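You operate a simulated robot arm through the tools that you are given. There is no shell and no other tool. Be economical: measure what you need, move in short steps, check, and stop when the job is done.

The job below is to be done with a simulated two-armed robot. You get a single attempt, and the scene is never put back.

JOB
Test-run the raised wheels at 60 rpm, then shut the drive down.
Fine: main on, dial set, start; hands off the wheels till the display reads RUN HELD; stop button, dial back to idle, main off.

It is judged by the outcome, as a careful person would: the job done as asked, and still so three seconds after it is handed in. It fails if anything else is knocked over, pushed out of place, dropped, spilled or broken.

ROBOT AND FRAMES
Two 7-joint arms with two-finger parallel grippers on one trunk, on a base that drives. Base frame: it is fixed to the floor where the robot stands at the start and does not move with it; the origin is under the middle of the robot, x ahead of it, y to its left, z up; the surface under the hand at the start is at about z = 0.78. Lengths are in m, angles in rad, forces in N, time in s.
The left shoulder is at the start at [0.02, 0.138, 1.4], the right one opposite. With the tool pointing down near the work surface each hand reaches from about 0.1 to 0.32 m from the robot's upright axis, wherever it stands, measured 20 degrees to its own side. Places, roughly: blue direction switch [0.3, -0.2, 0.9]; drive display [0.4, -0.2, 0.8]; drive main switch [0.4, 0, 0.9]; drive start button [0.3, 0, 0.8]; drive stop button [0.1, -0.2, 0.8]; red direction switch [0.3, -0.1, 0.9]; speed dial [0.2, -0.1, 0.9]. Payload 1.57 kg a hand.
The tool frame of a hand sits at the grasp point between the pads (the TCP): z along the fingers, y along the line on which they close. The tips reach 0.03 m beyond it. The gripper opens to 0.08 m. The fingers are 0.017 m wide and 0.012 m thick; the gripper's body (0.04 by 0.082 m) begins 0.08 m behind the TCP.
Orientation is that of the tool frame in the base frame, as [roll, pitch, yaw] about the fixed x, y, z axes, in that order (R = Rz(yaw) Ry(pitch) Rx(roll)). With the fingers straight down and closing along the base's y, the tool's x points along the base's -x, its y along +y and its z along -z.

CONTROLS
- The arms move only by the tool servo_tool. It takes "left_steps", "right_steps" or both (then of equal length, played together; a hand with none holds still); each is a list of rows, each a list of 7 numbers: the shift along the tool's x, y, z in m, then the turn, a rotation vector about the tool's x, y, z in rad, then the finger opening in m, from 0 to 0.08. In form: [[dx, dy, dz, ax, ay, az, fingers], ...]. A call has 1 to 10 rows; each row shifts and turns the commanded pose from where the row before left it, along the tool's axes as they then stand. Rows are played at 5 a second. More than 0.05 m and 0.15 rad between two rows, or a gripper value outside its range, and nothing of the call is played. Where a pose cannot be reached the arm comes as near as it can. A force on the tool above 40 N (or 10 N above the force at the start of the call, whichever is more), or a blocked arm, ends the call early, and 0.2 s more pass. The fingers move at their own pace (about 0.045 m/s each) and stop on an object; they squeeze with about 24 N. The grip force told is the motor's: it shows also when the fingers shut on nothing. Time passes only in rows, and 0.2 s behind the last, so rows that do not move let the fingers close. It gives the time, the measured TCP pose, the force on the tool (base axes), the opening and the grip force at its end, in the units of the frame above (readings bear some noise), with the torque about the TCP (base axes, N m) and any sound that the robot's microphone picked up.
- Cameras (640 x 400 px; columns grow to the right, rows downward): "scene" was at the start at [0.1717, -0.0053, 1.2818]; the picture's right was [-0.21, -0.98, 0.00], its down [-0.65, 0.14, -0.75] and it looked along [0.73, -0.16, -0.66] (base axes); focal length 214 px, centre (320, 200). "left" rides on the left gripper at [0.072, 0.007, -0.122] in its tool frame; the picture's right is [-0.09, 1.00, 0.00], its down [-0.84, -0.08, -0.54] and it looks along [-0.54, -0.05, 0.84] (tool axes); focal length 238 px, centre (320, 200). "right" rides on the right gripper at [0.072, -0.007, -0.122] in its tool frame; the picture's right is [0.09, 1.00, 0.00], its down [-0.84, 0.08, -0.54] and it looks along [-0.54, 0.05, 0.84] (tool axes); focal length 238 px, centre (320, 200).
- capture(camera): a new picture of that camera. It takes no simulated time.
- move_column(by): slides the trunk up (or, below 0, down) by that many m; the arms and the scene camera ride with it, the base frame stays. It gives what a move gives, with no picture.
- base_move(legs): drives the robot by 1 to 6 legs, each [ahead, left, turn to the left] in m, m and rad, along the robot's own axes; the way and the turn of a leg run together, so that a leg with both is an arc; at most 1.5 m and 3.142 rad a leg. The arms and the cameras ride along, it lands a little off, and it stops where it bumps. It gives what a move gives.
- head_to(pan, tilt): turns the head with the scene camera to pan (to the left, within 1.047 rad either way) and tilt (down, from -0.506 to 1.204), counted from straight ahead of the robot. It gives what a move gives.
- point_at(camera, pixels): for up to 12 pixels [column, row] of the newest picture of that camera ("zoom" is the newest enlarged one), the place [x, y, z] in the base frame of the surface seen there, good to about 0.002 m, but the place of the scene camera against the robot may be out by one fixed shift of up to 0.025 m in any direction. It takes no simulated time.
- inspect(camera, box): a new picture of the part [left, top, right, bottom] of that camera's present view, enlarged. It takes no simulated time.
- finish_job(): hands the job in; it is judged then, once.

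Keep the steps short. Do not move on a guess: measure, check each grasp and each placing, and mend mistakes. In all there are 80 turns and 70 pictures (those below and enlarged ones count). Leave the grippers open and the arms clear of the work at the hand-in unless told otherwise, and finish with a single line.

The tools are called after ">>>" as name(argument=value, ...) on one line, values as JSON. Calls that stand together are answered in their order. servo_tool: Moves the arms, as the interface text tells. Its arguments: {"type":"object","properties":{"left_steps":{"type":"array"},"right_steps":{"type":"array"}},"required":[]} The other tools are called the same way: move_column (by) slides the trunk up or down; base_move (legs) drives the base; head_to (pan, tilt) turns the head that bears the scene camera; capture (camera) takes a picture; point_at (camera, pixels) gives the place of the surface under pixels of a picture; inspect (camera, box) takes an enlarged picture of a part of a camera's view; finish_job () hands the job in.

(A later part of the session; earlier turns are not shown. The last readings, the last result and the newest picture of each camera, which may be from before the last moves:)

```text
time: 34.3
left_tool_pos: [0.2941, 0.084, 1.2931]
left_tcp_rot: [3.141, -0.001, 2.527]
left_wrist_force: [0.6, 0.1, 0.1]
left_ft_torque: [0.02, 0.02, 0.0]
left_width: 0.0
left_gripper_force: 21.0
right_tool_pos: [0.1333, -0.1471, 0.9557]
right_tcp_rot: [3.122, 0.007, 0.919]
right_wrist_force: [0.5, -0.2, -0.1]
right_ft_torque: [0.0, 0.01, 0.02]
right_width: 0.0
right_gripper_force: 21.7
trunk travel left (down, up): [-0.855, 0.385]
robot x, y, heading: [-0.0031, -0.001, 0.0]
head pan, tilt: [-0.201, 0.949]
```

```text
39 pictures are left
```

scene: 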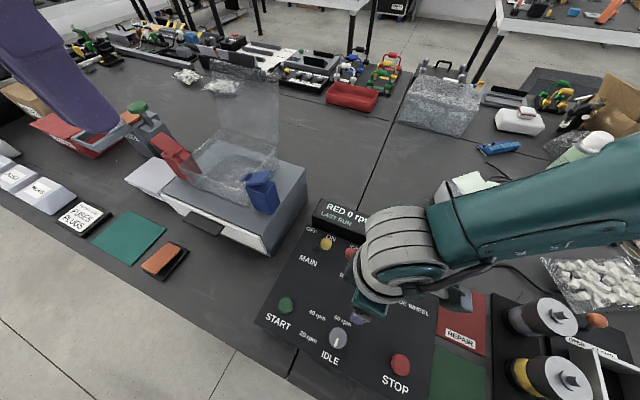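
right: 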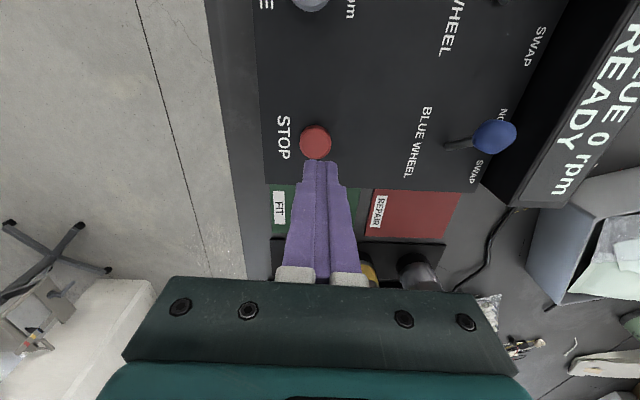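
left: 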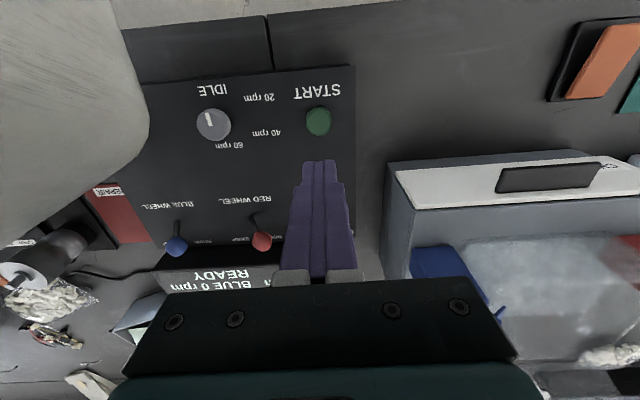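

Right hand stands over STOP. Now the left hand goes over START (0.265,0.041) and down to about 0.94.

>>> servo_tool(left_steps=[[0, -0.025, 0, 0, 0, 0, 0], [0, -0.025, 0, 0, 0, 0, 0], [0, 0, 0.045, 0, 0, 0, 0], [0, 0, 0.045, 0, 0, 0, 0], [0, 0, 0.045, 0, 0, 0, 0], [0, 0, 0.045, 0, 0, 0, 0], [0, 0, 0.045, 0, 0, 0, 0], [0, 0, 0.045, 0, 0, 0, 0], [0, 0, 0.045, 0, 0, 0, 0], [0, 0, 0.038, 0, 0, 0, 0]])

>>> capture(camera="left")

>>> capture(camera="scene")

```text
time: 36.5
left_tool_pos: [0.2693, 0.0411, 0.939]
left_tcp_rot: [-3.141, 0.001, 2.524]
left_wrist_force: [-0.4, 0.0, -1.0]
left_ft_torque: [-0.02, 0.02, -0.02]
left_width: 0.0001
left_gripper_force: 21.2
right_tool_pos: [0.1339, -0.1471, 0.9557]
right_tcp_rot: [3.121, 0.008, 0.916]
right_wrist_force: [-0.1, 0.4, 0.0]
right_ft_torque: [-0.05, -0.02, 0.01]
right_width: 0.0002
right_gripper_force: 21.1
trunk travel left (down, up): [-0.855, 0.385]
robot x, y, heading: [-0.0001, 0.0022, -0.0]
head pan, tilt: [-0.201, 0.949]
```

```text
38 pictures are left
```

left: 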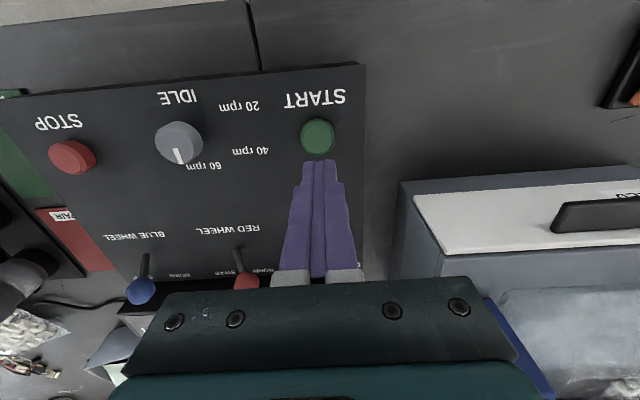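

```text
37 pictures are left
```

scene: 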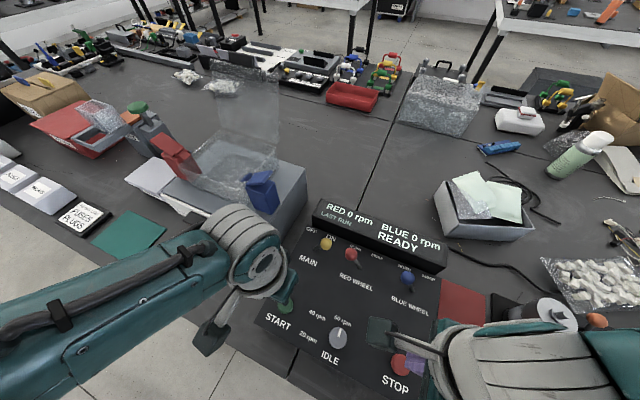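

START at (318,137) is right under the fingertips. Descending 0.05, then small press steps.

>>> servo_tool(left_steps=[[0.003, -0.002, 0.025, 0, 0, 0, 0], [0, 0, 0.022, 0, 0, 0, 0], [0, 0, 0.005, 0, 0, 0, 0], [0, 0, 0.005, 0, 0, 0, 0], [0, 0, 0.004, 0, 0, 0, 0]])

>>> inspect(camera="scene", box=[250, 180, 470, 380])

```text
time: 37.7
left_tool_pos: [0.2536, 0.0492, 0.9]
left_tcp_rot: [-3.14, -0.001, 2.528]
left_wrist_force: [-0.4, -0.3, -0.5]
left_ft_torque: [-0.05, 0.0, -0.03]
left_width: 0.0
left_gripper_force: 20.9
left hand out of reach, approached as far as the arm can: row 2, 4, 5
right_tool_pos: [0.1337, -0.1471, 0.9542]
right_tcp_rot: [3.121, 0.006, 0.916]
right_wrist_force: [-1.6, 0.0, 0.3]
right_ft_torque: [0.02, -0.01, -0.04]
right_width: 0.0001
right_gripper_force: 21.1
trunk travel left (down, up): [-0.855, 0.385]
robot x, y, heading: [0.0014, -0.0002, -0.001]
head pan, tilt: [-0.201, 0.949]
```

```text
2.00 times, centred on (360, 280) of scene
```

zoom: 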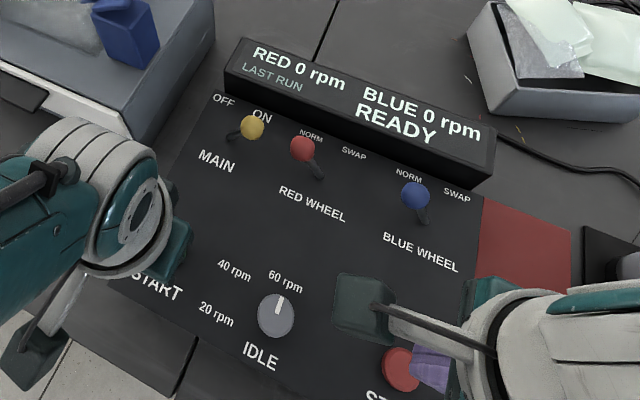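

The left arm ran out of reach at z=0.90 with the trunk high. I raise both hands 0.1, then lower the trunk 0.1 to keep the same heights with more reach.

>>> servo_tool(left_steps=[[0, 0, -0.04, 0, 0, 0, 0], [0, 0, -0.04, 0, 0, 0, 0], [0, 0, -0.04, 0, 0, 0, 0]], right_steps=[[0, 0, -0.035, 0, 0, 0, 0], [0, 0, -0.035, 0, 0, 0, 0], [0, 0, -0.03, 0, 0, 0, 0]])

>>> move_column(by=-0.1)

>>> capture(camera="left")

```text
time: 38.5
left_tool_pos: [0.2977, 0.0342, 0.9457]
left_tcp_rot: [3.127, -0.024, 2.534]
left_wrist_force: [0.2, -0.3, -0.1]
left_ft_torque: [0.0, -0.01, 0.02]
left_width: 0.0
left_gripper_force: 21.3
left hand out of reach, approached as far as the arm can: row 1, 2, 3
right_tool_pos: [0.1319, -0.1456, 1.0559]
right_tcp_rot: [3.12, 0.007, 0.917]
right_wrist_force: [0.0, 0.2, 0.5]
right_ft_torque: [0.04, -0.02, -0.01]
right_width: 0.0002
right_gripper_force: 21.3
trunk travel left (down, up): [-0.855, 0.385]
robot x, y, heading: [0.0016, -0.0002, 0.0]
head pan, tilt: [-0.201, 0.949]
```

```text
time: 39.5
left_tool_pos: [0.3008, 0.0339, 0.8669]
left_tcp_rot: [3.132, -0.03, 2.542]
left_wrist_force: [-11.9, -5.9, 62.5]
left_ft_torque: [-0.52, 0.07, -0.28]
left_width: 0.0
left_gripper_force: 21.4
right_tool_pos: [0.1337, -0.1482, 0.9702]
right_tcp_rot: [3.118, 0.006, 0.917]
right_wrist_force: [0.2, -0.6, 0.6]
right_ft_torque: [0.03, 0.02, 0.0]
right_width: 0.0
right_gripper_force: 21.7
trunk travel left (down, up): [-0.77, 0.47]
robot x, y, heading: [-0.0008, -0.002, 0.001]
head pan, tilt: [-0.201, 0.949]
stopped: the force on the tool passed its limit at 163 N (the readings are from after the stop); the commanded pose is now the measured one
```

```text
35 pictures are left
```

left: 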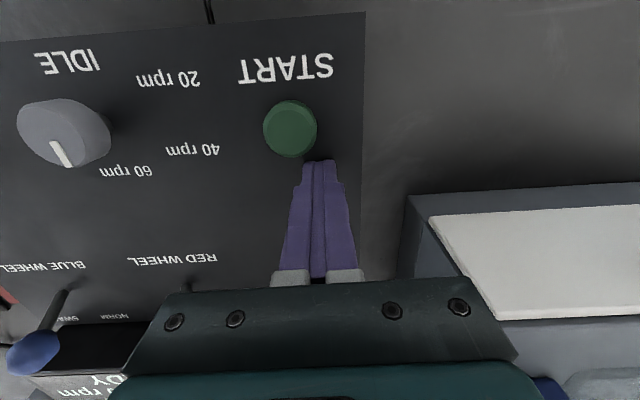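

My mistake: the left arm hadn't risen as commanded, so the trunk pressed its tips onto bare panel. I relieve it by raising the left hand only.

>>> servo_tool(left_steps=[[0, 0, -0.02, 0, 0, 0, 0], [0, 0, -0.03, 0, 0, 0, 0], [0, 0, -0.03, 0, 0, 0, 0]])

>>> capture(camera="scene")

>>> capture(camera="left")

```text
time: 40.5
left_tool_pos: [0.3471, 0.0558, 0.9033]
left_tcp_rot: [3.091, -0.041, 2.61]
left_wrist_force: [0.8, -0.3, -0.1]
left_ft_torque: [-0.01, 0.02, 0.01]
left_width: 0.0
left_gripper_force: 21.5
left hand out of reach, approached as far as the arm can: row 1, 2, 3
right_tool_pos: [0.1325, -0.1461, 0.9691]
right_tcp_rot: [3.122, 0.007, 0.917]
right_wrist_force: [0.1, -0.3, -0.8]
right_ft_torque: [0.01, 0.04, -0.01]
right_width: 0.0005
right_gripper_force: 21.7
trunk travel left (down, up): [-0.77, 0.47]
robot x, y, heading: [-0.0018, -0.0016, -0.001]
head pan, tilt: [-0.201, 0.949]
stopped in row 3 (left hand): the arm was blocked; the commanded pose is now the measured one
```

```text
34 pictures are left
```

scene: 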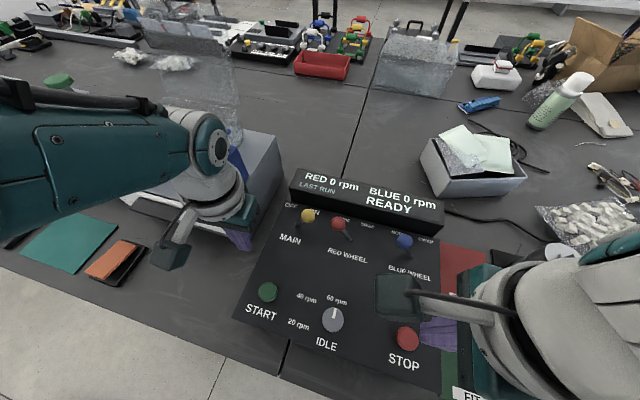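

```text
33 pictures are left
```

left: 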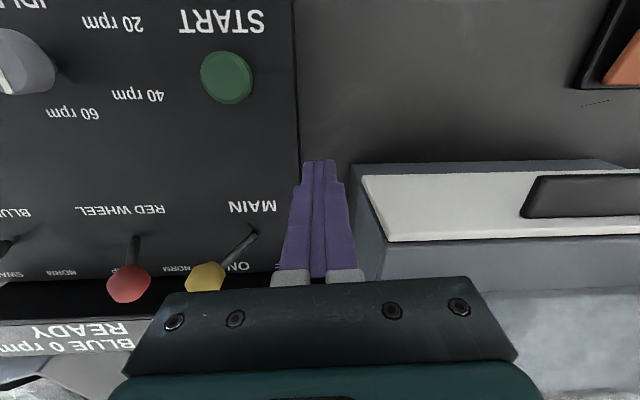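

The left arm got into an awkward posture and drifted near the box and bin. A trunk lift takes it straight up without arm motion, so I do that and look.

>>> move_column(by=0.15)

>>> capture(camera="scene")

>>> capture(camera="left")

```text
time: 42.3
left_tool_pos: [0.3454, 0.0578, 1.0516]
left_tcp_rot: [3.088, -0.046, 2.608]
left_wrist_force: [0.4, 0.1, -1.0]
left_ft_torque: [0.01, 0.02, -0.03]
left_width: 0.0
left_gripper_force: 21.1
right_tool_pos: [0.1322, -0.146, 1.1195]
right_tcp_rot: [3.122, 0.006, 0.916]
right_wrist_force: [-1.6, -0.1, 0.4]
right_ft_torque: [-0.02, 0.01, 0.01]
right_width: 0.0002
right_gripper_force: 21.5
trunk travel left (down, up): [-0.92, 0.32]
robot x, y, heading: [-0.0017, -0.0021, 0.003]
head pan, tilt: [-0.201, 0.949]
```

```text
32 pictures are left
```

scene: 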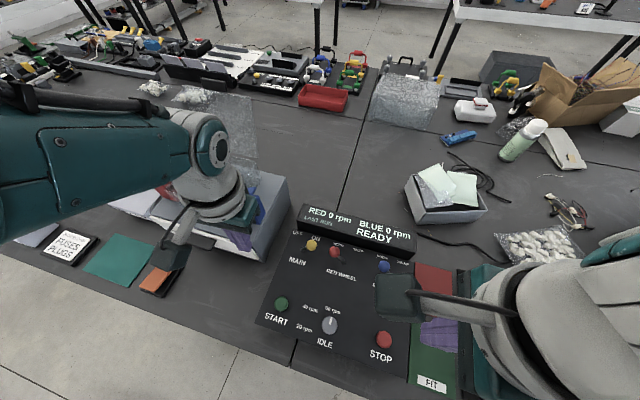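

```text
31 pictures are left
```

left: 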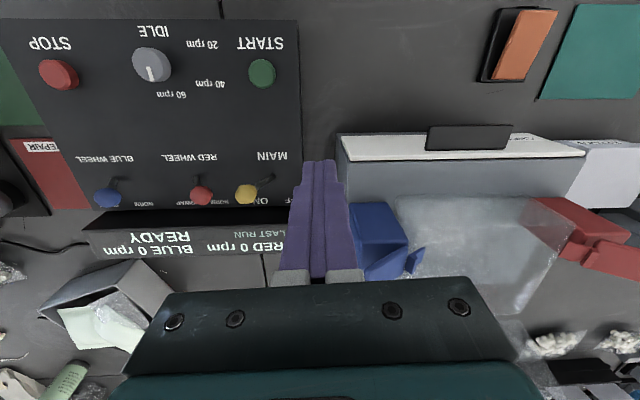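

Everything on the bench looks in place. I'll check the bin's corner, and move the right hand clear and up, so that the trunk can be lowered for the left hand to press START as it did for the main switch.

>>> point_at(camera="left", pixels=[[352, 205], [362, 240], [385, 205], [262, 73], [340, 140]])

>>> servo_tool(right_steps=[[0.0072, 0.0374, 0, 0, 0, 0, 0], [0.0072, 0.0374, 0, 0, 0, 0, 0], [0.0072, 0.0374, 0, 0, 0, 0, 0], [0.0072, 0.0374, 0, 0, 0, 0, 0], [0.0072, 0.0374, 0, 0, 0, 0, 0], [0, 0, -0.045, 0, 0, 0, 0], [0, 0, -0.045, 0, 0, 0, 0], [0, 0, -0.045, 0, 0, 0, 0], [0, 0, -0.045, 0, 0, 0, 0], [0, 0, -0.045, 0, 0, 0, 0]])

>>> servo_tool(left_steps=[[0.01, 0, -0.02, 0, 0, 0, 0], [0.01, 0, -0.02, 0, 0, 0, 0]])

```text
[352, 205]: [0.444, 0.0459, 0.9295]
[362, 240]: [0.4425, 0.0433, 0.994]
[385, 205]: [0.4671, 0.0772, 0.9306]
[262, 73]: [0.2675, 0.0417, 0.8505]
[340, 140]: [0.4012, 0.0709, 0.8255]
```

```text
time: 44.5
left_tool_pos: [0.3453, 0.0574, 1.0515]
left_tcp_rot: [3.091, -0.047, 2.61]
left_wrist_force: [0.1, 0.2, 0.1]
left_ft_torque: [0.01, -0.02, 0.01]
left_width: 0.0001
left_gripper_force: 21.5
right_tool_pos: [0.2978, -0.2272, 1.3517]
right_tcp_rot: [3.122, 0.009, 0.918]
right_wrist_force: [-0.9, -0.6, 0.1]
right_ft_torque: [0.01, -0.02, 0.01]
right_width: 0.0
right_gripper_force: 20.9
trunk travel left (down, up): [-0.92, 0.32]
robot x, y, heading: [0.0023, 0.0026, 0.002]
head pan, tilt: [-0.201, 0.949]
```

```text
time: 45.1
left_tool_pos: [0.3555, 0.0543, 1.0671]
left_tcp_rot: [3.087, -0.051, 2.61]
left_wrist_force: [-0.1, 0.4, -0.1]
left_ft_torque: [0.03, 0.0, 0.03]
left_width: 0.0002
left_gripper_force: 21.5
left hand out of reach, approached as far as the arm can: row 1, 2
right_tool_pos: [0.2987, -0.2275, 1.3509]
right_tcp_rot: [3.121, 0.006, 0.917]
right_wrist_force: [0.1, 0.0, -0.5]
right_ft_torque: [-0.02, 0.0, -0.02]
right_width: 0.0001
right_gripper_force: 21.6
trunk travel left (down, up): [-0.92, 0.32]
robot x, y, heading: [0.0009, -0.0022, 0.001]
head pan, tilt: [-0.201, 0.949]
```

The bin hasn't moved. The left arm is at a joint limit; I try unwinding its yaw back towards the starting orientation, well above the bin.

>>> servo_tool(left_steps=[[0, 0, 0, 0, 0, -0.12, 0], [0, 0, 0, 0, 0, -0.12, 0], [0, 0, 0, 0, 0, -0.12, 0]])

```text
time: 45.9
left_tool_pos: [0.3556, 0.0437, 1.0725]
left_tcp_rot: [3.083, -0.022, 2.96]
left_wrist_force: [-0.4, -0.6, 0.0]
left_ft_torque: [-0.01, -0.02, -0.01]
left_width: 0.0
left_gripper_force: 21.0
right_tool_pos: [0.2994, -0.2275, 1.3502]
right_tcp_rot: [3.119, 0.007, 0.918]
right_wrist_force: [-0.2, -0.1, 0.3]
right_ft_torque: [0.02, -0.01, 0.0]
right_width: 0.0
right_gripper_force: 21.0
trunk travel left (down, up): [-0.92, 0.32]
robot x, y, heading: [-0.0033, 0.0008, -0.002]
head pan, tilt: [-0.201, 0.949]
```

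That freed it. Continuing to unwind slightly and raising.

>>> servo_tool(left_steps=[[0, 0, 0, 0, 0, -0.12, 0], [0, 0, 0, 0, 0, -0.12, 0], [0, 0, -0.03, 0, 0, 0, 0], [0, 0, -0.04, 0, 0, 0, 0], [0, 0, -0.04, 0, 0, 0, 0]])

```text
time: 47.1
left_tool_pos: [0.4032, 0.0215, 1.1594]
left_tcp_rot: [3.121, -0.008, -3.042]
left_wrist_force: [4.8, 4.2, 1.5]
left_ft_torque: [-0.41, 0.35, -0.02]
left_width: 0.0
left_gripper_force: 21.7
left hand out of reach, approached as far as the arm can: row 3, 4, 5
right_tool_pos: [0.2978, -0.2262, 1.3517]
right_tcp_rot: [3.121, 0.007, 0.915]
right_wrist_force: [0.6, -0.5, 1.0]
right_ft_torque: [-0.01, 0.0, -0.01]
right_width: 0.0
right_gripper_force: 21.9
trunk travel left (down, up): [-0.92, 0.32]
robot x, y, heading: [0.0025, 0.0009, -0.002]
head pan, tilt: [-0.201, 0.949]
```

It rose but drifted forward, with a light force reading. Looking before any more motion.

>>> capture(camera="scene")

>>> capture(camera="left")

```text
30 pictures are left
```

scene: 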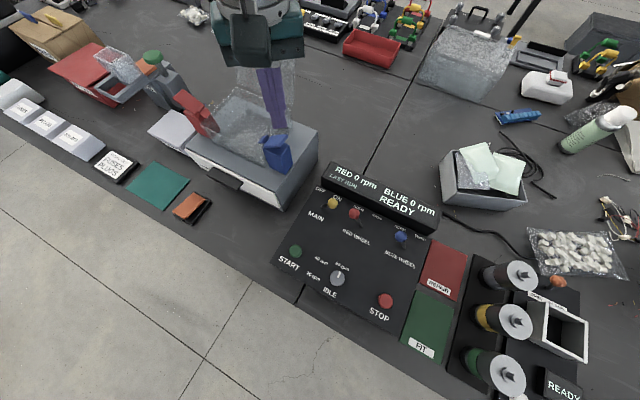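

```text
29 pictures are left
```

left: 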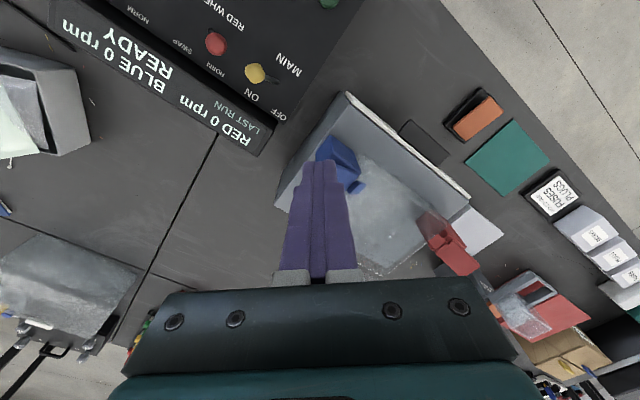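

Scene is intact and the left hand is nearly in its starting posture again. Small test move: up and towards the robot.

>>> servo_tool(left_steps=[[0.02, 0, -0.02, 0, 0, 0, 0], [0.02, 0, -0.03, 0, 0, 0, 0], [0.02, 0, -0.03, 0, 0, 0, 0]])

```text
time: 47.9
left_tool_pos: [0.4157, 0.0296, 1.1978]
left_tcp_rot: [3.072, -0.012, -3.065]
left_wrist_force: [-0.3, 0.7, -0.8]
left_ft_torque: [0.0, -0.04, -0.01]
left_width: 0.0002
left_gripper_force: 21.2
left hand out of reach, approached as far as the arm can: row 1, 2, 3
right_tool_pos: [0.2986, -0.2261, 1.3509]
right_tcp_rot: [3.12, 0.007, 0.914]
right_wrist_force: [-0.3, 0.6, 0.4]
right_ft_torque: [-0.01, 0.02, 0.0]
right_width: 0.0
right_gripper_force: 21.6
trunk travel left (down, up): [-0.92, 0.32]
robot x, y, heading: [0.0029, -0.0036, -0.001]
head pan, tilt: [-0.201, 0.949]
```

Still limited. I try heading for the known-good starting arm pose relative to the trunk: more to the left and up (about 0.395, 0.086, 1.32).

>>> servo_tool(left_steps=[[0, 0.02, -0.03, 0, 0, 0, 0], [0, 0.02, -0.03, 0, 0, 0, 0], [0, 0.01, -0.03, 0, 0, 0, 0], [0, 0, 0, 0, 0, 0, 0]])

>>> capture(camera="left")

```text
time: 48.9
left_tool_pos: [0.4414, 0.0429, 1.273]
left_tcp_rot: [3.08, -0.011, -3.083]
left_wrist_force: [0.6, 0.4, 0.7]
left_ft_torque: [-0.01, 0.01, -0.01]
left_width: 0.0001
left_gripper_force: 20.9
left hand out of reach, approached as far as the arm can: row 1, 2, 3
right_tool_pos: [0.2961, -0.2269, 1.3502]
right_tcp_rot: [3.121, 0.005, 0.916]
right_wrist_force: [-0.6, -0.5, -0.1]
right_ft_torque: [-0.02, -0.03, -0.01]
right_width: 0.0002
right_gripper_force: 21.1
trunk travel left (down, up): [-0.92, 0.32]
robot x, y, heading: [-0.0007, -0.0011, -0.001]
head pan, tilt: [-0.201, 0.949]
```

```text
28 pictures are left
```

left: 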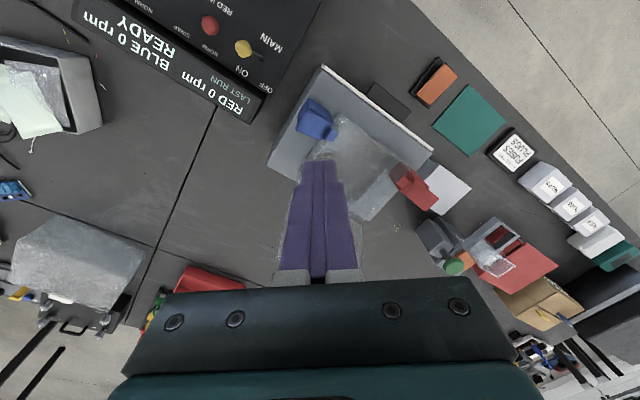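

The left arm works only further out in this posture, while the right arm works fine. So I park the left hand high and use the right hand for START too, after shifting the base alongside the bench (0.05 ahead, 0.09 left).

>>> move_column(by=-0.065)

>>> base_move(legs=[[0.05, 0.09, 0]])

>>> capture(camera="scene")

```text
time: 49.9
left_tool_pos: [0.4413, 0.0421, 1.2077]
left_tcp_rot: [3.079, -0.012, -3.081]
left_wrist_force: [-0.6, -0.3, -0.2]
left_ft_torque: [-0.02, 0.01, -0.02]
left_width: 0.0
left_gripper_force: 21.2
right_tool_pos: [0.2979, -0.2269, 1.2853]
right_tcp_rot: [3.121, 0.006, 0.916]
right_wrist_force: [0.0, -0.3, -0.6]
right_ft_torque: [-0.01, -0.02, -0.02]
right_width: 0.0001
right_gripper_force: 21.3
trunk travel left (down, up): [-0.855, 0.385]
robot x, y, heading: [-0.0008, -0.0017, -0.005]
head pan, tilt: [-0.201, 0.949]
```

```text
time: 51.1
left_tool_pos: [0.4894, 0.1324, 1.2068]
left_tcp_rot: [3.078, -0.01, -3.081]
left_wrist_force: [0.1, 0.3, 0.5]
left_ft_torque: [-0.02, 0.01, -0.01]
left_width: 0.0001
left_gripper_force: 21.6
right_tool_pos: [0.3476, -0.1386, 1.2859]
right_tcp_rot: [3.12, 0.007, 0.92]
right_wrist_force: [-0.9, -0.7, -0.8]
right_ft_torque: [-0.01, -0.01, -0.02]
right_width: 0.0
right_gripper_force: 21.4
trunk travel left (down, up): [-0.855, 0.385]
robot x, y, heading: [0.0489, 0.0867, 0.0]
head pan, tilt: [-0.201, 0.949]
```

```text
27 pictures are left
```

scene: 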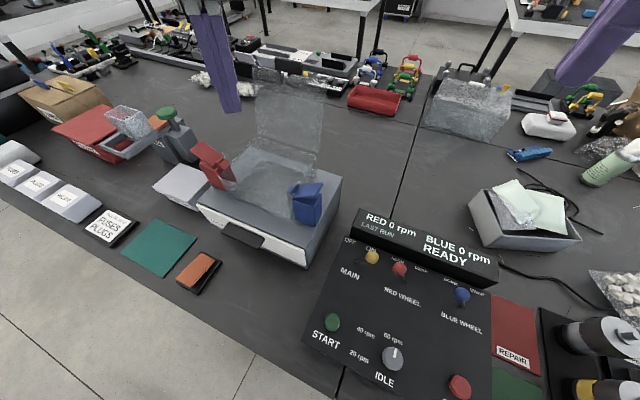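

Base moved well. Lowering the right hand to 0.975, then sideways to START.

>>> servo_tool(right_steps=[[0, 0, 0.045, 0, 0, 0, 0], [0, 0, 0.045, 0, 0, 0, 0], [0, 0, 0.045, 0, 0, 0, 0], [0, 0, 0.045, 0, 0, 0, 0], [0, 0, 0.045, 0, 0, 0, 0], [0, 0, 0.045, 0, 0, 0, 0], [0, 0, 0.04, 0, 0, 0, 0]])

>>> servo_tool(right_steps=[[0.0156, -0.029, 0, 0, 0, 0, 0], [0.0156, -0.029, 0, 0, 0, 0, 0], [0.0156, -0.029, 0, 0, 0, 0, 0], [0.0156, -0.029, 0, 0, 0, 0, 0], [0.0156, -0.029, 0, 0, 0, 0, 0], [0.0156, -0.029, 0, 0, 0, 0, 0]])

>>> capture(camera="right")

```text
time: 52.7
left_tool_pos: [0.4905, 0.1311, 1.2072]
left_tcp_rot: [3.079, -0.011, -3.081]
left_wrist_force: [-0.1, -0.8, 0.4]
left_ft_torque: [0.04, 0.0, -0.01]
left_width: 0.0
left_gripper_force: 22.0
right_tool_pos: [0.3518, -0.1431, 0.9758]
right_tcp_rot: [3.122, 0.008, 0.92]
right_wrist_force: [-0.5, 0.2, -0.2]
right_ft_torque: [0.0, -0.02, 0.0]
right_width: 0.0
right_gripper_force: 21.4
trunk travel left (down, up): [-0.855, 0.385]
robot x, y, heading: [0.049, 0.0871, -0.001]
head pan, tilt: [-0.201, 0.949]
```

```text
time: 54.1
left_tool_pos: [0.4899, 0.1315, 1.2078]
left_tcp_rot: [3.08, -0.012, -3.08]
left_wrist_force: [0.0, 0.3, -0.1]
left_ft_torque: [-0.01, 0.01, -0.03]
left_width: 0.0001
left_gripper_force: 21.2
right_tool_pos: [0.2703, 0.0366, 0.9724]
right_tcp_rot: [3.121, 0.008, 0.917]
right_wrist_force: [-1.0, 0.1, -0.1]
right_ft_torque: [0.03, 0.0, -0.03]
right_width: 0.0
right_gripper_force: 21.3
trunk travel left (down, up): [-0.855, 0.385]
robot x, y, heading: [0.05, 0.0907, -0.001]
head pan, tilt: [-0.201, 0.949]
```

```text
26 pictures are left
```

right: 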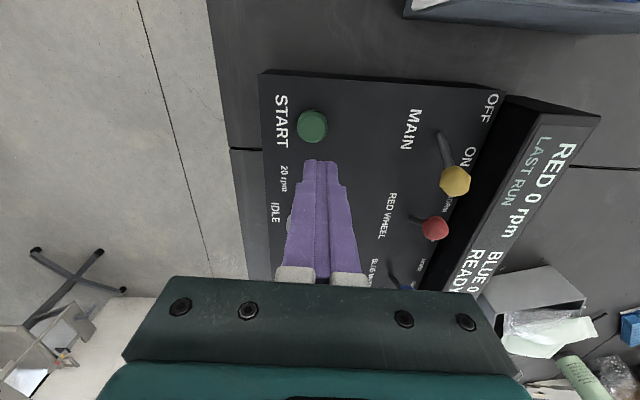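

Fingertips are just beside START; I shift 6 mm, descend to just over it, then press in small steps.

>>> servo_tool(right_steps=[[0, -0.0065, 0.03, 0, 0, 0, 0], [0, 0, 0.03, 0, 0, 0, 0], [0, 0, 0.024, 0, 0, 0, 0], [0, 0, 0.004, 0, 0, 0, 0]])

>>> capture(camera="right")

```text
time: 55.1
left_tool_pos: [0.4904, 0.1324, 1.2065]
left_tcp_rot: [3.079, -0.009, -3.083]
left_wrist_force: [0.0, 0.1, -0.4]
left_ft_torque: [-0.03, -0.01, 0.02]
left_width: 0.0001
left_gripper_force: 21.6
right_tool_pos: [0.2659, 0.0383, 0.8831]
right_tcp_rot: [3.121, 0.006, 0.919]
right_wrist_force: [0.3, 0.3, 0.7]
right_ft_torque: [0.01, -0.02, 0.02]
right_width: 0.0
right_gripper_force: 21.7
trunk travel left (down, up): [-0.855, 0.385]
robot x, y, heading: [0.0494, 0.0884, 0.002]
head pan, tilt: [-0.201, 0.949]
```

```text
25 pictures are left
```

right: 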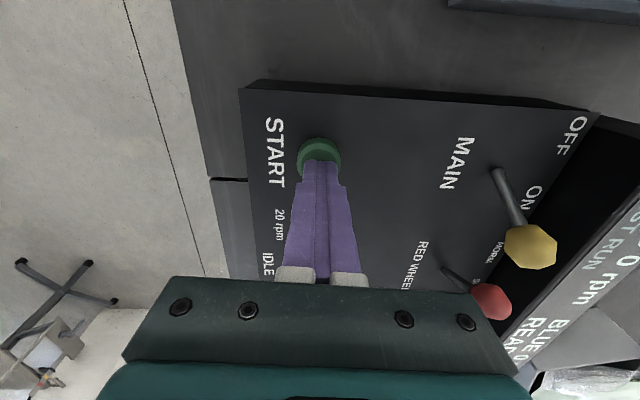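

The tips sit right over the green button. Pressing.

>>> servo_tool(right_steps=[[0, 0, 0.004, 0, 0, 0, 0], [0, 0, 0.003, 0, 0, 0, 0], [0, 0, 0.003, 0, 0, 0, 0]])

>>> inspect(camera="scene", box=[290, 190, 530, 400])

```text
time: 55.9
left_tool_pos: [0.4898, 0.1328, 1.2074]
left_tcp_rot: [3.079, -0.011, -3.08]
left_wrist_force: [0.7, -0.5, -0.3]
left_ft_torque: [0.02, -0.01, 0.01]
left_width: 0.0001
left_gripper_force: 20.8
right_tool_pos: [0.2653, 0.0367, 0.8774]
right_tcp_rot: [3.121, 0.005, 0.922]
right_wrist_force: [1.4, 1.9, 3.6]
right_ft_torque: [0.04, -0.01, -0.04]
right_width: 0.0
right_gripper_force: 21.4
right hand out of reach, approached as far as the arm can: row 2
trunk travel left (down, up): [-0.855, 0.385]
robot x, y, heading: [0.05, 0.0884, -0.0]
head pan, tilt: [-0.201, 0.949]
heard: click
```

```text
1.90 times, centred on (410, 295) of scene
```

zoom: 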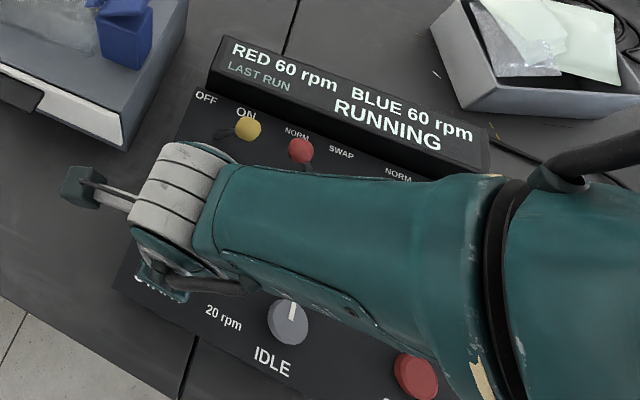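

Display reads RUNNING, both at 60 rpm. I lift off with the trunk and drive the base back while waiting for RUN HELD.

>>> move_column(by=0.09)

>>> base_move(legs=[[-0.05, -0.09, 0]])

>>> servo_tool(right_steps=[[0, 0, 0, 0, 0, 0, 0], [0, 0, 0, 0, 0, 0, 0], [0, 0, 0, 0, 0, 0, 0], [0, 0, 0, 0, 0, 0, 0], [0, 0, 0, 0, 0, 0, 0]])

>>> capture(camera="scene")

```text
time: 57.1
left_tool_pos: [0.4894, 0.1314, 1.2969]
left_tcp_rot: [3.077, -0.011, -3.079]
left_wrist_force: [0.4, -0.6, 1.2]
left_ft_torque: [0.03, 0.0, 0.0]
left_width: 0.0003
left_gripper_force: 21.8
right_tool_pos: [0.2645, 0.0376, 0.967]
right_tcp_rot: [3.121, 0.007, 0.919]
right_wrist_force: [-0.3, 0.0, 0.6]
right_ft_torque: [-0.06, 0.01, -0.02]
right_width: 0.0
right_gripper_force: 21.0
trunk travel left (down, up): [-0.945, 0.295]
robot x, y, heading: [0.0522, 0.0867, -0.001]
head pan, tilt: [-0.201, 0.949]
```

```text
time: 58.3
left_tool_pos: [0.4399, 0.0428, 1.2984]
left_tcp_rot: [3.08, -0.01, -3.08]
left_wrist_force: [-0.2, 0.1, 0.2]
left_ft_torque: [-0.01, 0.0, 0.02]
left_width: 0.0002
left_gripper_force: 21.3
right_tool_pos: [0.2143, -0.0525, 0.9679]
right_tcp_rot: [3.12, 0.007, 0.918]
right_wrist_force: [0.7, -0.1, 0.8]
right_ft_torque: [0.0, 0.0, 0.03]
right_width: 0.0
right_gripper_force: 21.8
trunk travel left (down, up): [-0.945, 0.295]
robot x, y, heading: [0.0001, -0.0012, 0.001]
head pan, tilt: [-0.201, 0.949]
```

```text
time: 59.5
left_tool_pos: [0.439, 0.0414, 1.2976]
left_tcp_rot: [3.078, -0.011, -3.08]
left_wrist_force: [-0.2, -0.9, -0.2]
left_ft_torque: [-0.02, -0.03, 0.0]
left_width: 0.0002
left_gripper_force: 21.4
right_tool_pos: [0.2139, -0.0517, 0.9663]
right_tcp_rot: [3.121, 0.006, 0.916]
right_wrist_force: [0.5, -0.3, 0.2]
right_ft_torque: [0.03, 0.02, -0.02]
right_width: 0.0
right_gripper_force: 21.0
trunk travel left (down, up): [-0.945, 0.295]
robot x, y, heading: [0.0, -0.0004, 0.0]
head pan, tilt: [-0.201, 0.949]
```

```text
23 pictures are left
```

scene: 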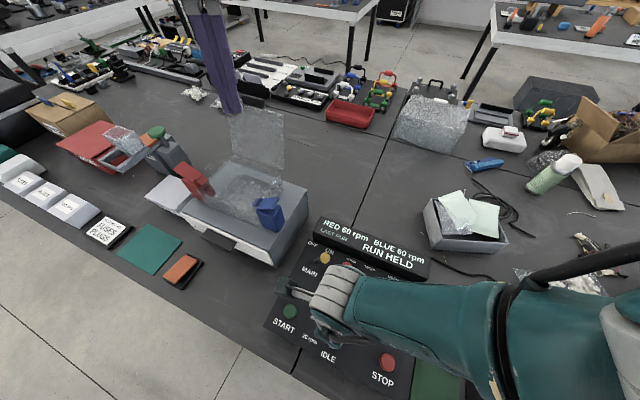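

Display reads RUN HELD with both at 60. Now the right hand goes over STOP (0.132,-0.148).

>>> servo_tool(right_steps=[[-0.0253, -0.0013, 0, 0, 0, 0, 0], [-0.0253, -0.0013, 0, 0, 0, 0, 0], [-0.0253, -0.0013, 0, 0, 0, 0, 0], [-0.0253, -0.0013, 0, 0, 0, 0, 0], [-0.0253, -0.0013, 0, 0, 0, 0, 0]])

>>> capture(camera="right")

```text
time: 60.7
left_tool_pos: [0.4396, 0.0409, 1.2967]
left_tcp_rot: [3.08, -0.01, -3.079]
left_wrist_force: [-0.4, 0.8, 0.1]
left_ft_torque: [0.03, 0.01, 0.01]
left_width: 0.0002
left_gripper_force: 20.9
right_tool_pos: [0.1323, -0.1482, 0.9682]
right_tcp_rot: [3.12, 0.006, 0.919]
right_wrist_force: [0.5, -0.8, -0.3]
right_ft_torque: [0.01, 0.04, -0.01]
right_width: 0.0001
right_gripper_force: 21.2
trunk travel left (down, up): [-0.945, 0.295]
robot x, y, heading: [-0.0012, 0.0022, 0.001]
head pan, tilt: [-0.201, 0.949]
```

```text
22 pictures are left
```

right: 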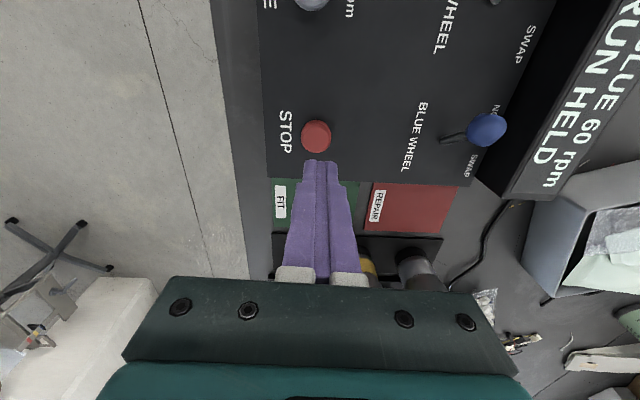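

Tips are over STOP. Lowering the trunk 0.08 to just above it, then pressing with the arm.

>>> move_column(by=-0.08)

>>> servo_tool(right_steps=[[0, -0.001, 0.004, 0, 0, 0, 0], [0, 0, 0.004, 0, 0, 0, 0], [0, 0, 0.003, 0, 0, 0, 0], [0, 0, 0.003, 0, 0, 0, 0]])

>>> inspect(camera="scene", box=[230, 190, 470, 400])

```text
time: 61.9
left_tool_pos: [0.44, 0.0428, 1.2166]
left_tcp_rot: [3.078, -0.012, -3.079]
left_wrist_force: [0.8, -0.5, 0.7]
left_ft_torque: [0.01, 0.02, 0.02]
left_width: 0.0
left_gripper_force: 21.6
right_tool_pos: [0.1317, -0.1488, 0.8874]
right_tcp_rot: [3.119, 0.007, 0.919]
right_wrist_force: [-0.6, -0.9, 0.9]
right_ft_torque: [-0.03, -0.02, -0.01]
right_width: 0.0001
right_gripper_force: 21.5
trunk travel left (down, up): [-0.865, 0.375]
robot x, y, heading: [-0.0004, -0.0012, -0.004]
head pan, tilt: [-0.201, 0.949]
```

```text
time: 62.9
left_tool_pos: [0.4396, 0.041, 1.2173]
left_tcp_rot: [3.08, -0.01, -3.082]
left_wrist_force: [0.1, 0.4, 0.0]
left_ft_torque: [0.01, 0.03, 0.03]
left_width: 0.0
left_gripper_force: 21.0
right_tool_pos: [0.1305, -0.148, 0.8749]
right_tcp_rot: [3.123, 0.006, 0.918]
right_wrist_force: [-3.3, -1.1, 18.7]
right_ft_torque: [-0.01, 0.13, 0.07]
right_width: 0.0
right_gripper_force: 21.3
trunk travel left (down, up): [-0.865, 0.375]
robot x, y, heading: [-0.0014, -0.0019, 0.003]
head pan, tilt: [-0.201, 0.949]
heard: click
```

```text
1.90 times, centred on (350, 295) of scene
```

zoom: 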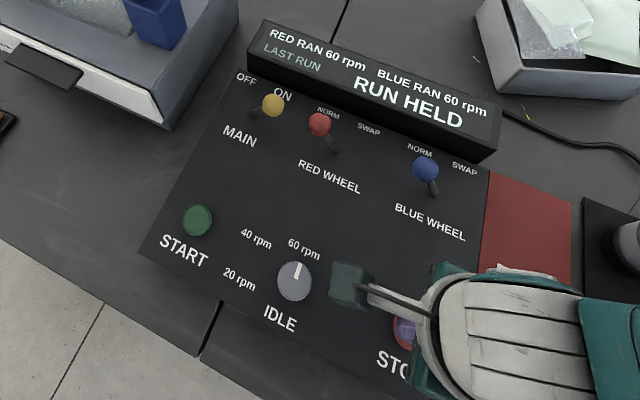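

Click heard; display now shows "RAN 60 rpm" – stopped. Lifting and returning over the dial with fingers open 0.06.

>>> servo_tool(right_steps=[[0, 0, -0.02, 0, 0, 0, 0], [0, 0, -0.03, 0, 0, 0, 0], [0, 0, -0.028, 0, 0, 0, 0], [0.0223, -0.0026, 0, 0, 0, 0, 0.06], [0.0223, -0.0026, 0, 0, 0, 0, 0.06], [0.0223, -0.0026, 0, 0, 0, 0, 0.06], [0.0223, -0.0026, 0, 0, 0, 0, 0.06], [0.0223, -0.0026, 0, 0, 0, 0, 0.06]])

>>> capture(camera="right")

```text
time: 64.7
left_tool_pos: [0.44, 0.0412, 1.2179]
left_tcp_rot: [3.077, -0.011, -3.081]
left_wrist_force: [0.2, 0.2, 0.2]
left_ft_torque: [0.05, 0.0, -0.01]
left_width: 0.0001
left_gripper_force: 21.1
right_tool_pos: [0.1877, -0.0503, 0.9508]
right_tcp_rot: [3.122, 0.008, 0.917]
right_wrist_force: [-0.5, 0.7, -0.1]
right_ft_torque: [0.01, 0.01, -0.01]
right_width: 0.06
right_gripper_force: 0.0
trunk travel left (down, up): [-0.865, 0.375]
robot x, y, heading: [-0.0029, -0.001, -0.002]
head pan, tilt: [-0.201, 0.949]
```

```text
20 pictures are left
```

right: 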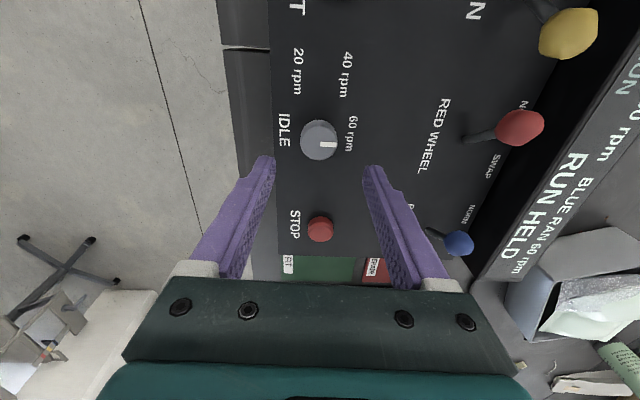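

Over the dial as before. Descending to 0.873 and gripping.

>>> servo_tool(right_steps=[[0, 0, 0.026, 0, 0, 0, 0.06], [0, 0, 0.026, 0, 0, 0, 0.06], [0, 0, 0.026, 0, 0, 0, 0.06], [0, 0, 0, 0, 0, 0, 0.03], [0, 0, 0, 0, 0, 0, 0.02], [0, 0, 0, 0, 0, 0, 0.02]])

```text
time: 66.1
left_tool_pos: [0.4394, 0.0418, 1.2171]
left_tcp_rot: [3.079, -0.01, -3.081]
left_wrist_force: [0.9, 0.1, -0.5]
left_ft_torque: [0.04, -0.01, 0.02]
left_width: 0.0
left_gripper_force: 21.2
right_tool_pos: [0.1851, -0.0547, 0.876]
right_tcp_rot: [3.12, 0.004, 0.917]
right_wrist_force: [1.0, -0.3, -1.5]
right_ft_torque: [0.53, 0.09, 0.06]
right_width: 0.0333
right_gripper_force: 24.9
right hand out of reach, approached as far as the arm can: row 3
trunk travel left (down, up): [-0.865, 0.375]
robot x, y, heading: [-0.0026, -0.0018, 0.0]
head pan, tilt: [-0.201, 0.949]
```

Gripped (0.033, 25 N). Turning counter-clockwise towards IDLE, first 0.75 rad.

>>> servo_tool(right_steps=[[0, 0, 0, 0, 0, -0.15, 0.02], [0, 0, 0, 0, 0, -0.15, 0.02], [0, 0, 0, 0, 0, -0.15, 0.02], [0, 0, 0, 0, 0, -0.15, 0.02], [0, 0, 0, 0, 0, -0.15, 0.02]])

```text
time: 67.3
left_tool_pos: [0.442, 0.0436, 1.2171]
left_tcp_rot: [3.079, -0.009, -3.08]
left_wrist_force: [-0.3, 0.9, 0.3]
left_ft_torque: [-0.01, -0.03, 0.03]
left_width: 0.0
left_gripper_force: 21.0
right_tool_pos: [0.1888, -0.0559, 0.8761]
right_tcp_rot: [3.128, 0.019, 1.67]
right_wrist_force: [16.6, 0.7, -36.7]
right_ft_torque: [0.06, 0.63, -0.05]
right_width: 0.0332
right_gripper_force: 41.5
trunk travel left (down, up): [-0.865, 0.375]
robot x, y, heading: [-0.005, -0.0034, 0.004]
head pan, tilt: [-0.201, 0.949]
```

Yaw is at 1.67 but a 37 N force built up. I release to relieve it, and look at the dial.

>>> servo_tool(right_steps=[[0, 0, 0, 0, 0, 0, 0.06], [0, 0, 0, 0, 0, 0, 0.06], [0, 0, 0, 0, 0, 0, 0.06]])

>>> capture(camera="right")

```text
time: 68.1
left_tool_pos: [0.4395, 0.0418, 1.2166]
left_tcp_rot: [3.077, -0.011, -3.082]
left_wrist_force: [0.4, 0.3, -0.6]
left_ft_torque: [0.02, 0.02, -0.01]
left_width: 0.0003
left_gripper_force: 21.1
right_tool_pos: [0.1853, -0.0549, 0.8759]
right_tcp_rot: [3.132, 0.019, 1.669]
right_wrist_force: [1.1, 0.2, 0.8]
right_ft_torque: [0.03, 0.03, -0.01]
right_width: 0.0602
right_gripper_force: 0.1
trunk travel left (down, up): [-0.865, 0.375]
robot x, y, heading: [0.0021, -0.0032, 0.006]
head pan, tilt: [-0.201, 0.949]
```

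```text
19 pictures are left
```

right: 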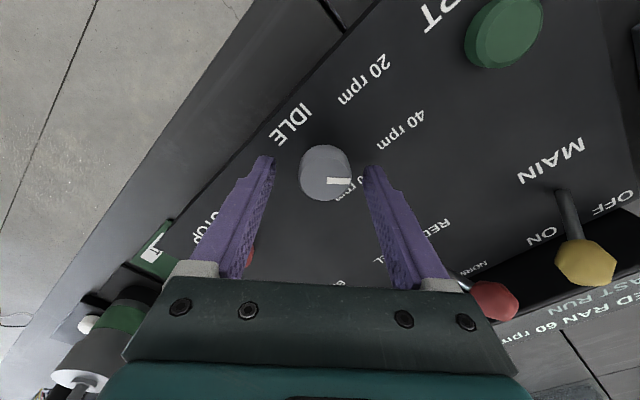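

The dial kept the turn (between 60 and 40). I recentre 3–4 mm, re-grip and turn 1.2 rad further.

>>> servo_tool(right_steps=[[0.0027, 0.0033, 0.002, 0, 0, 0, 0.06], [0, 0, 0, 0, 0, 0, 0.02], [0, 0, 0, 0, 0, 0, 0.02], [0, 0, 0, 0, 0, -0.15, 0.02], [0, 0, 0, 0, 0, -0.15, 0.02], [0, 0, 0, 0, 0, -0.15, 0.02], [0, 0, 0, 0, 0, -0.15, 0.02], [0, 0, 0, 0, 0, -0.15, 0.02], [0, 0, 0, 0, 0, -0.15, 0.02]])

```text
time: 70.1
left_tool_pos: [0.4407, 0.0439, 1.2194]
left_tcp_rot: [3.08, -0.009, -3.08]
left_wrist_force: [0.4, -0.4, 0.8]
left_ft_torque: [0.01, -0.01, 0.02]
left_width: 0.0
left_gripper_force: 20.9
right_tool_pos: [0.189, -0.0513, 0.8756]
right_tcp_rot: [-3.137, 0.023, 2.572]
right_wrist_force: [14.9, 4.9, -20.0]
right_ft_torque: [-0.03, -1.11, -0.04]
right_width: 0.0332
right_gripper_force: 41.3
right hand out of reach, approached as far as the arm can: row 4
trunk travel left (down, up): [-0.865, 0.375]
robot x, y, heading: [-0.0018, -0.0004, 0.001]
head pan, tilt: [-0.201, 0.949]
```

Yaw 2.57, 1.49 rad to go. Continuing half of it.

>>> servo_tool(right_steps=[[0, 0, 0, 0, 0, -0.149, 0.02], [0, 0, 0, 0, 0, -0.149, 0.02], [0, 0, 0, 0, 0, -0.149, 0.02], [0, 0, 0, 0, 0, -0.149, 0.02], [0, 0, 0, 0, 0, -0.149, 0.02]])

```text
time: 71.3
left_tool_pos: [0.4417, 0.0431, 1.2186]
left_tcp_rot: [3.079, -0.01, -3.079]
left_wrist_force: [0.5, -1.3, -0.2]
left_ft_torque: [0.01, 0.0, -0.02]
left_width: 0.0002
left_gripper_force: 21.4
right_tool_pos: [0.1893, -0.0513, 0.8777]
right_tcp_rot: [-3.123, 0.014, -2.967]
right_wrist_force: [15.9, 5.5, -13.0]
right_ft_torque: [1.1, -0.76, 0.03]
right_width: 0.0332
right_gripper_force: 41.1
trunk travel left (down, up): [-0.865, 0.375]
robot x, y, heading: [-0.0016, -0.0008, -0.001]
head pan, tilt: [-0.201, 0.949]
```

>>> servo_tool(right_steps=[[0, 0, 0, 0, 0, -0.149, 0.02], [0, 0, 0, 0, 0, -0.149, 0.02], [0, 0, 0, 0, 0, -0.149, 0.02], [0, 0, 0, 0, 0, -0.149, 0.02], [0, 0, 0, 0, 0, -0.147, 0.02]])

>>> capture(camera="right")

```text
time: 72.5
left_tool_pos: [0.4404, 0.0435, 1.2179]
left_tcp_rot: [3.078, -0.008, -3.08]
left_wrist_force: [-1.0, 0.0, 0.1]
left_ft_torque: [-0.01, 0.02, -0.01]
left_width: 0.0
left_gripper_force: 21.0
right_tool_pos: [0.188, -0.0507, 0.8768]
right_tcp_rot: [-3.121, 0.0, -2.223]
right_wrist_force: [15.9, 7.5, -22.5]
right_ft_torque: [1.23, -0.04, 0.02]
right_width: 0.033
right_gripper_force: 41.4
trunk travel left (down, up): [-0.865, 0.375]
robot x, y, heading: [0.001, -0.0029, 0.005]
head pan, tilt: [-0.201, 0.949]
```

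```text
18 pictures are left
```

right: 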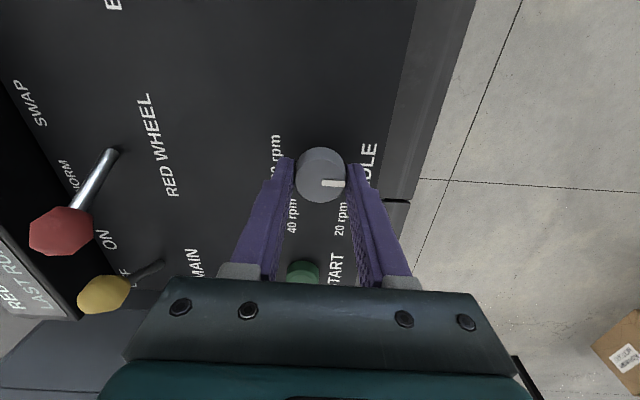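

The pointer faces IDLE as it did at the beginning. Releasing and lifting, then checking.

>>> servo_tool(right_steps=[[0, 0, 0, 0, 0, 0, 0.06], [0, 0, 0, 0, 0, 0, 0.06], [0, 0, -0.03, 0, 0, 0, 0.06], [0, 0, -0.04, 0, 0, 0, 0.06], [0, 0, -0.04, 0, 0, 0, 0.06]])

>>> capture(camera="right")

```text
time: 73.7
left_tool_pos: [0.4395, 0.0425, 1.2165]
left_tcp_rot: [3.08, -0.012, -3.083]
left_wrist_force: [0.6, 0.3, -0.4]
left_ft_torque: [0.0, 0.0, 0.0]
left_width: 0.0001
left_gripper_force: 21.4
right_tool_pos: [0.1837, -0.053, 0.9844]
right_tcp_rot: [-3.118, -0.007, -2.231]
right_wrist_force: [-0.6, -0.7, 0.0]
right_ft_torque: [0.0, -0.02, 0.03]
right_width: 0.0601
right_gripper_force: 0.0
trunk travel left (down, up): [-0.865, 0.375]
robot x, y, heading: [-0.0049, -0.0052, 0.0]
head pan, tilt: [-0.201, 0.949]
```

```text
17 pictures are left
```

right: 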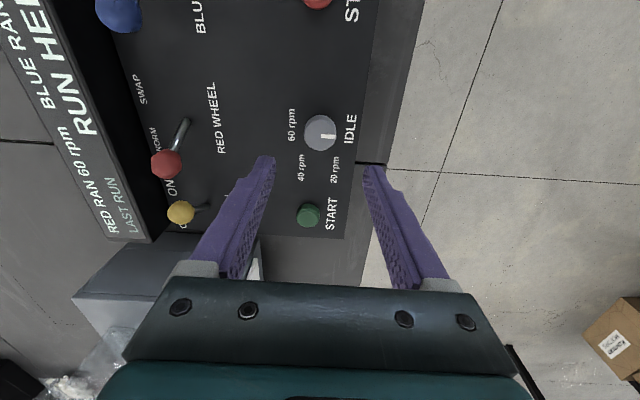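

Dial is at IDLE. For the main switch I'd shift the base again; first I check how tall the clear lid under the left hand is, and turn the right hand back to the panel's axis.

>>> servo_tool(right_steps=[[0, 0, 0, 0, 0, 0.15, 0.06], [0, 0, 0, 0, 0, 0.15, 0.06], [0, 0, 0, 0, 0, 0.15, 0.06], [0, 0, 0, 0, 0, 0.15, 0.06], [0, 0, 0, 0, 0, 0.15, 0.06], [0, 0, 0, 0, 0, 0.15, 0.06], [0, 0, 0, 0, 0, 0.15, 0.06], [0, 0, 0, 0, 0, 0.15, 0.06], [0, 0, 0, 0, 0, 0.15, 0.06], [0, 0, 0, 0, 0, 0.15, 0.06]])

>>> capture(camera="scene")

```text
time: 75.9
left_tool_pos: [0.4397, 0.0416, 1.2164]
left_tcp_rot: [3.078, -0.011, -3.08]
left_wrist_force: [0.6, -0.4, 0.2]
left_ft_torque: [-0.01, -0.02, 0.0]
left_width: 0.0
left_gripper_force: 21.2
right_tool_pos: [0.1832, -0.0521, 0.9858]
right_tcp_rot: [-3.135, 0.022, 2.554]
right_wrist_force: [0.1, -0.3, -0.6]
right_ft_torque: [0.0, 0.0, -0.03]
right_width: 0.06
right_gripper_force: 0.1
trunk travel left (down, up): [-0.865, 0.375]
robot x, y, heading: [-0.0039, 0.0001, -0.002]
head pan, tilt: [-0.201, 0.949]
```

```text
16 pictures are left
```

scene: 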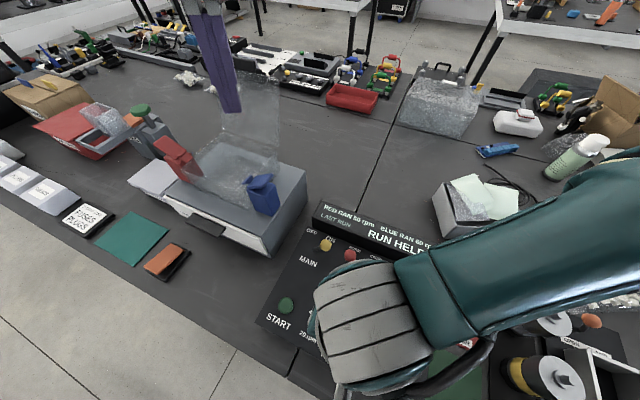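

>>> point_at(camera="scene", pixels=[[275, 80], [225, 90], [250, 100], [270, 110], [278, 145], [325, 243], [349, 254], [262, 190]])

```text
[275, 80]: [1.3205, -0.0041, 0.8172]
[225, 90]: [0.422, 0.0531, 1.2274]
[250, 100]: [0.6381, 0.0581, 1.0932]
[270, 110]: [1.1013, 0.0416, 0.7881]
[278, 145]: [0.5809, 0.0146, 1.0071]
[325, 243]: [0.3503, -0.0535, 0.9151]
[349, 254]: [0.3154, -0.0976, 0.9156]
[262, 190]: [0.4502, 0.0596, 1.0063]
```

The lid is ~16 cm clear of where the left hand will go. Shifting the base 0.07 ahead, 0.12 left with the right hand at a safe height.

>>> base_move(legs=[[0.07, 0.12, 0]])

>>> capture(camera="right")

```text
time: 77.2
left_tool_pos: [0.5096, 0.1615, 1.2169]
left_tcp_rot: [3.079, -0.011, -3.08]
left_wrist_force: [1.0, 0.2, 0.1]
left_ft_torque: [-0.02, 0.01, 0.0]
left_width: 0.0001
left_gripper_force: 21.1
right_tool_pos: [0.2529, 0.068, 0.9855]
right_tcp_rot: [-3.133, 0.021, 2.559]
right_wrist_force: [-0.1, -0.1, 0.0]
right_ft_torque: [-0.01, -0.02, 0.01]
right_width: 0.06
right_gripper_force: 0.0
trunk travel left (down, up): [-0.865, 0.375]
robot x, y, heading: [0.0694, 0.121, -0.001]
head pan, tilt: [-0.201, 0.949]
```

```text
15 pictures are left
```

right: 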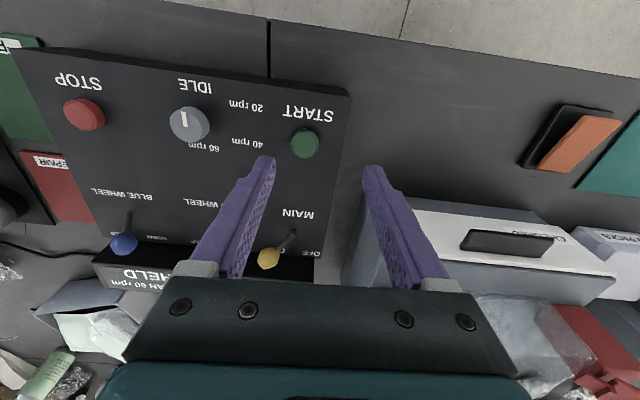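

Dial at IDLE confirmed. Measuring the main knob at (268,257) and its base.

>>> point_at(camera="right", pixels=[[268, 257], [290, 238], [263, 252], [275, 262]])

```text
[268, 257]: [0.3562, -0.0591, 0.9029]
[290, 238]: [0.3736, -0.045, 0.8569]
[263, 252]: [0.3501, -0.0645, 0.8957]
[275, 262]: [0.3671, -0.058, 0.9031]
```

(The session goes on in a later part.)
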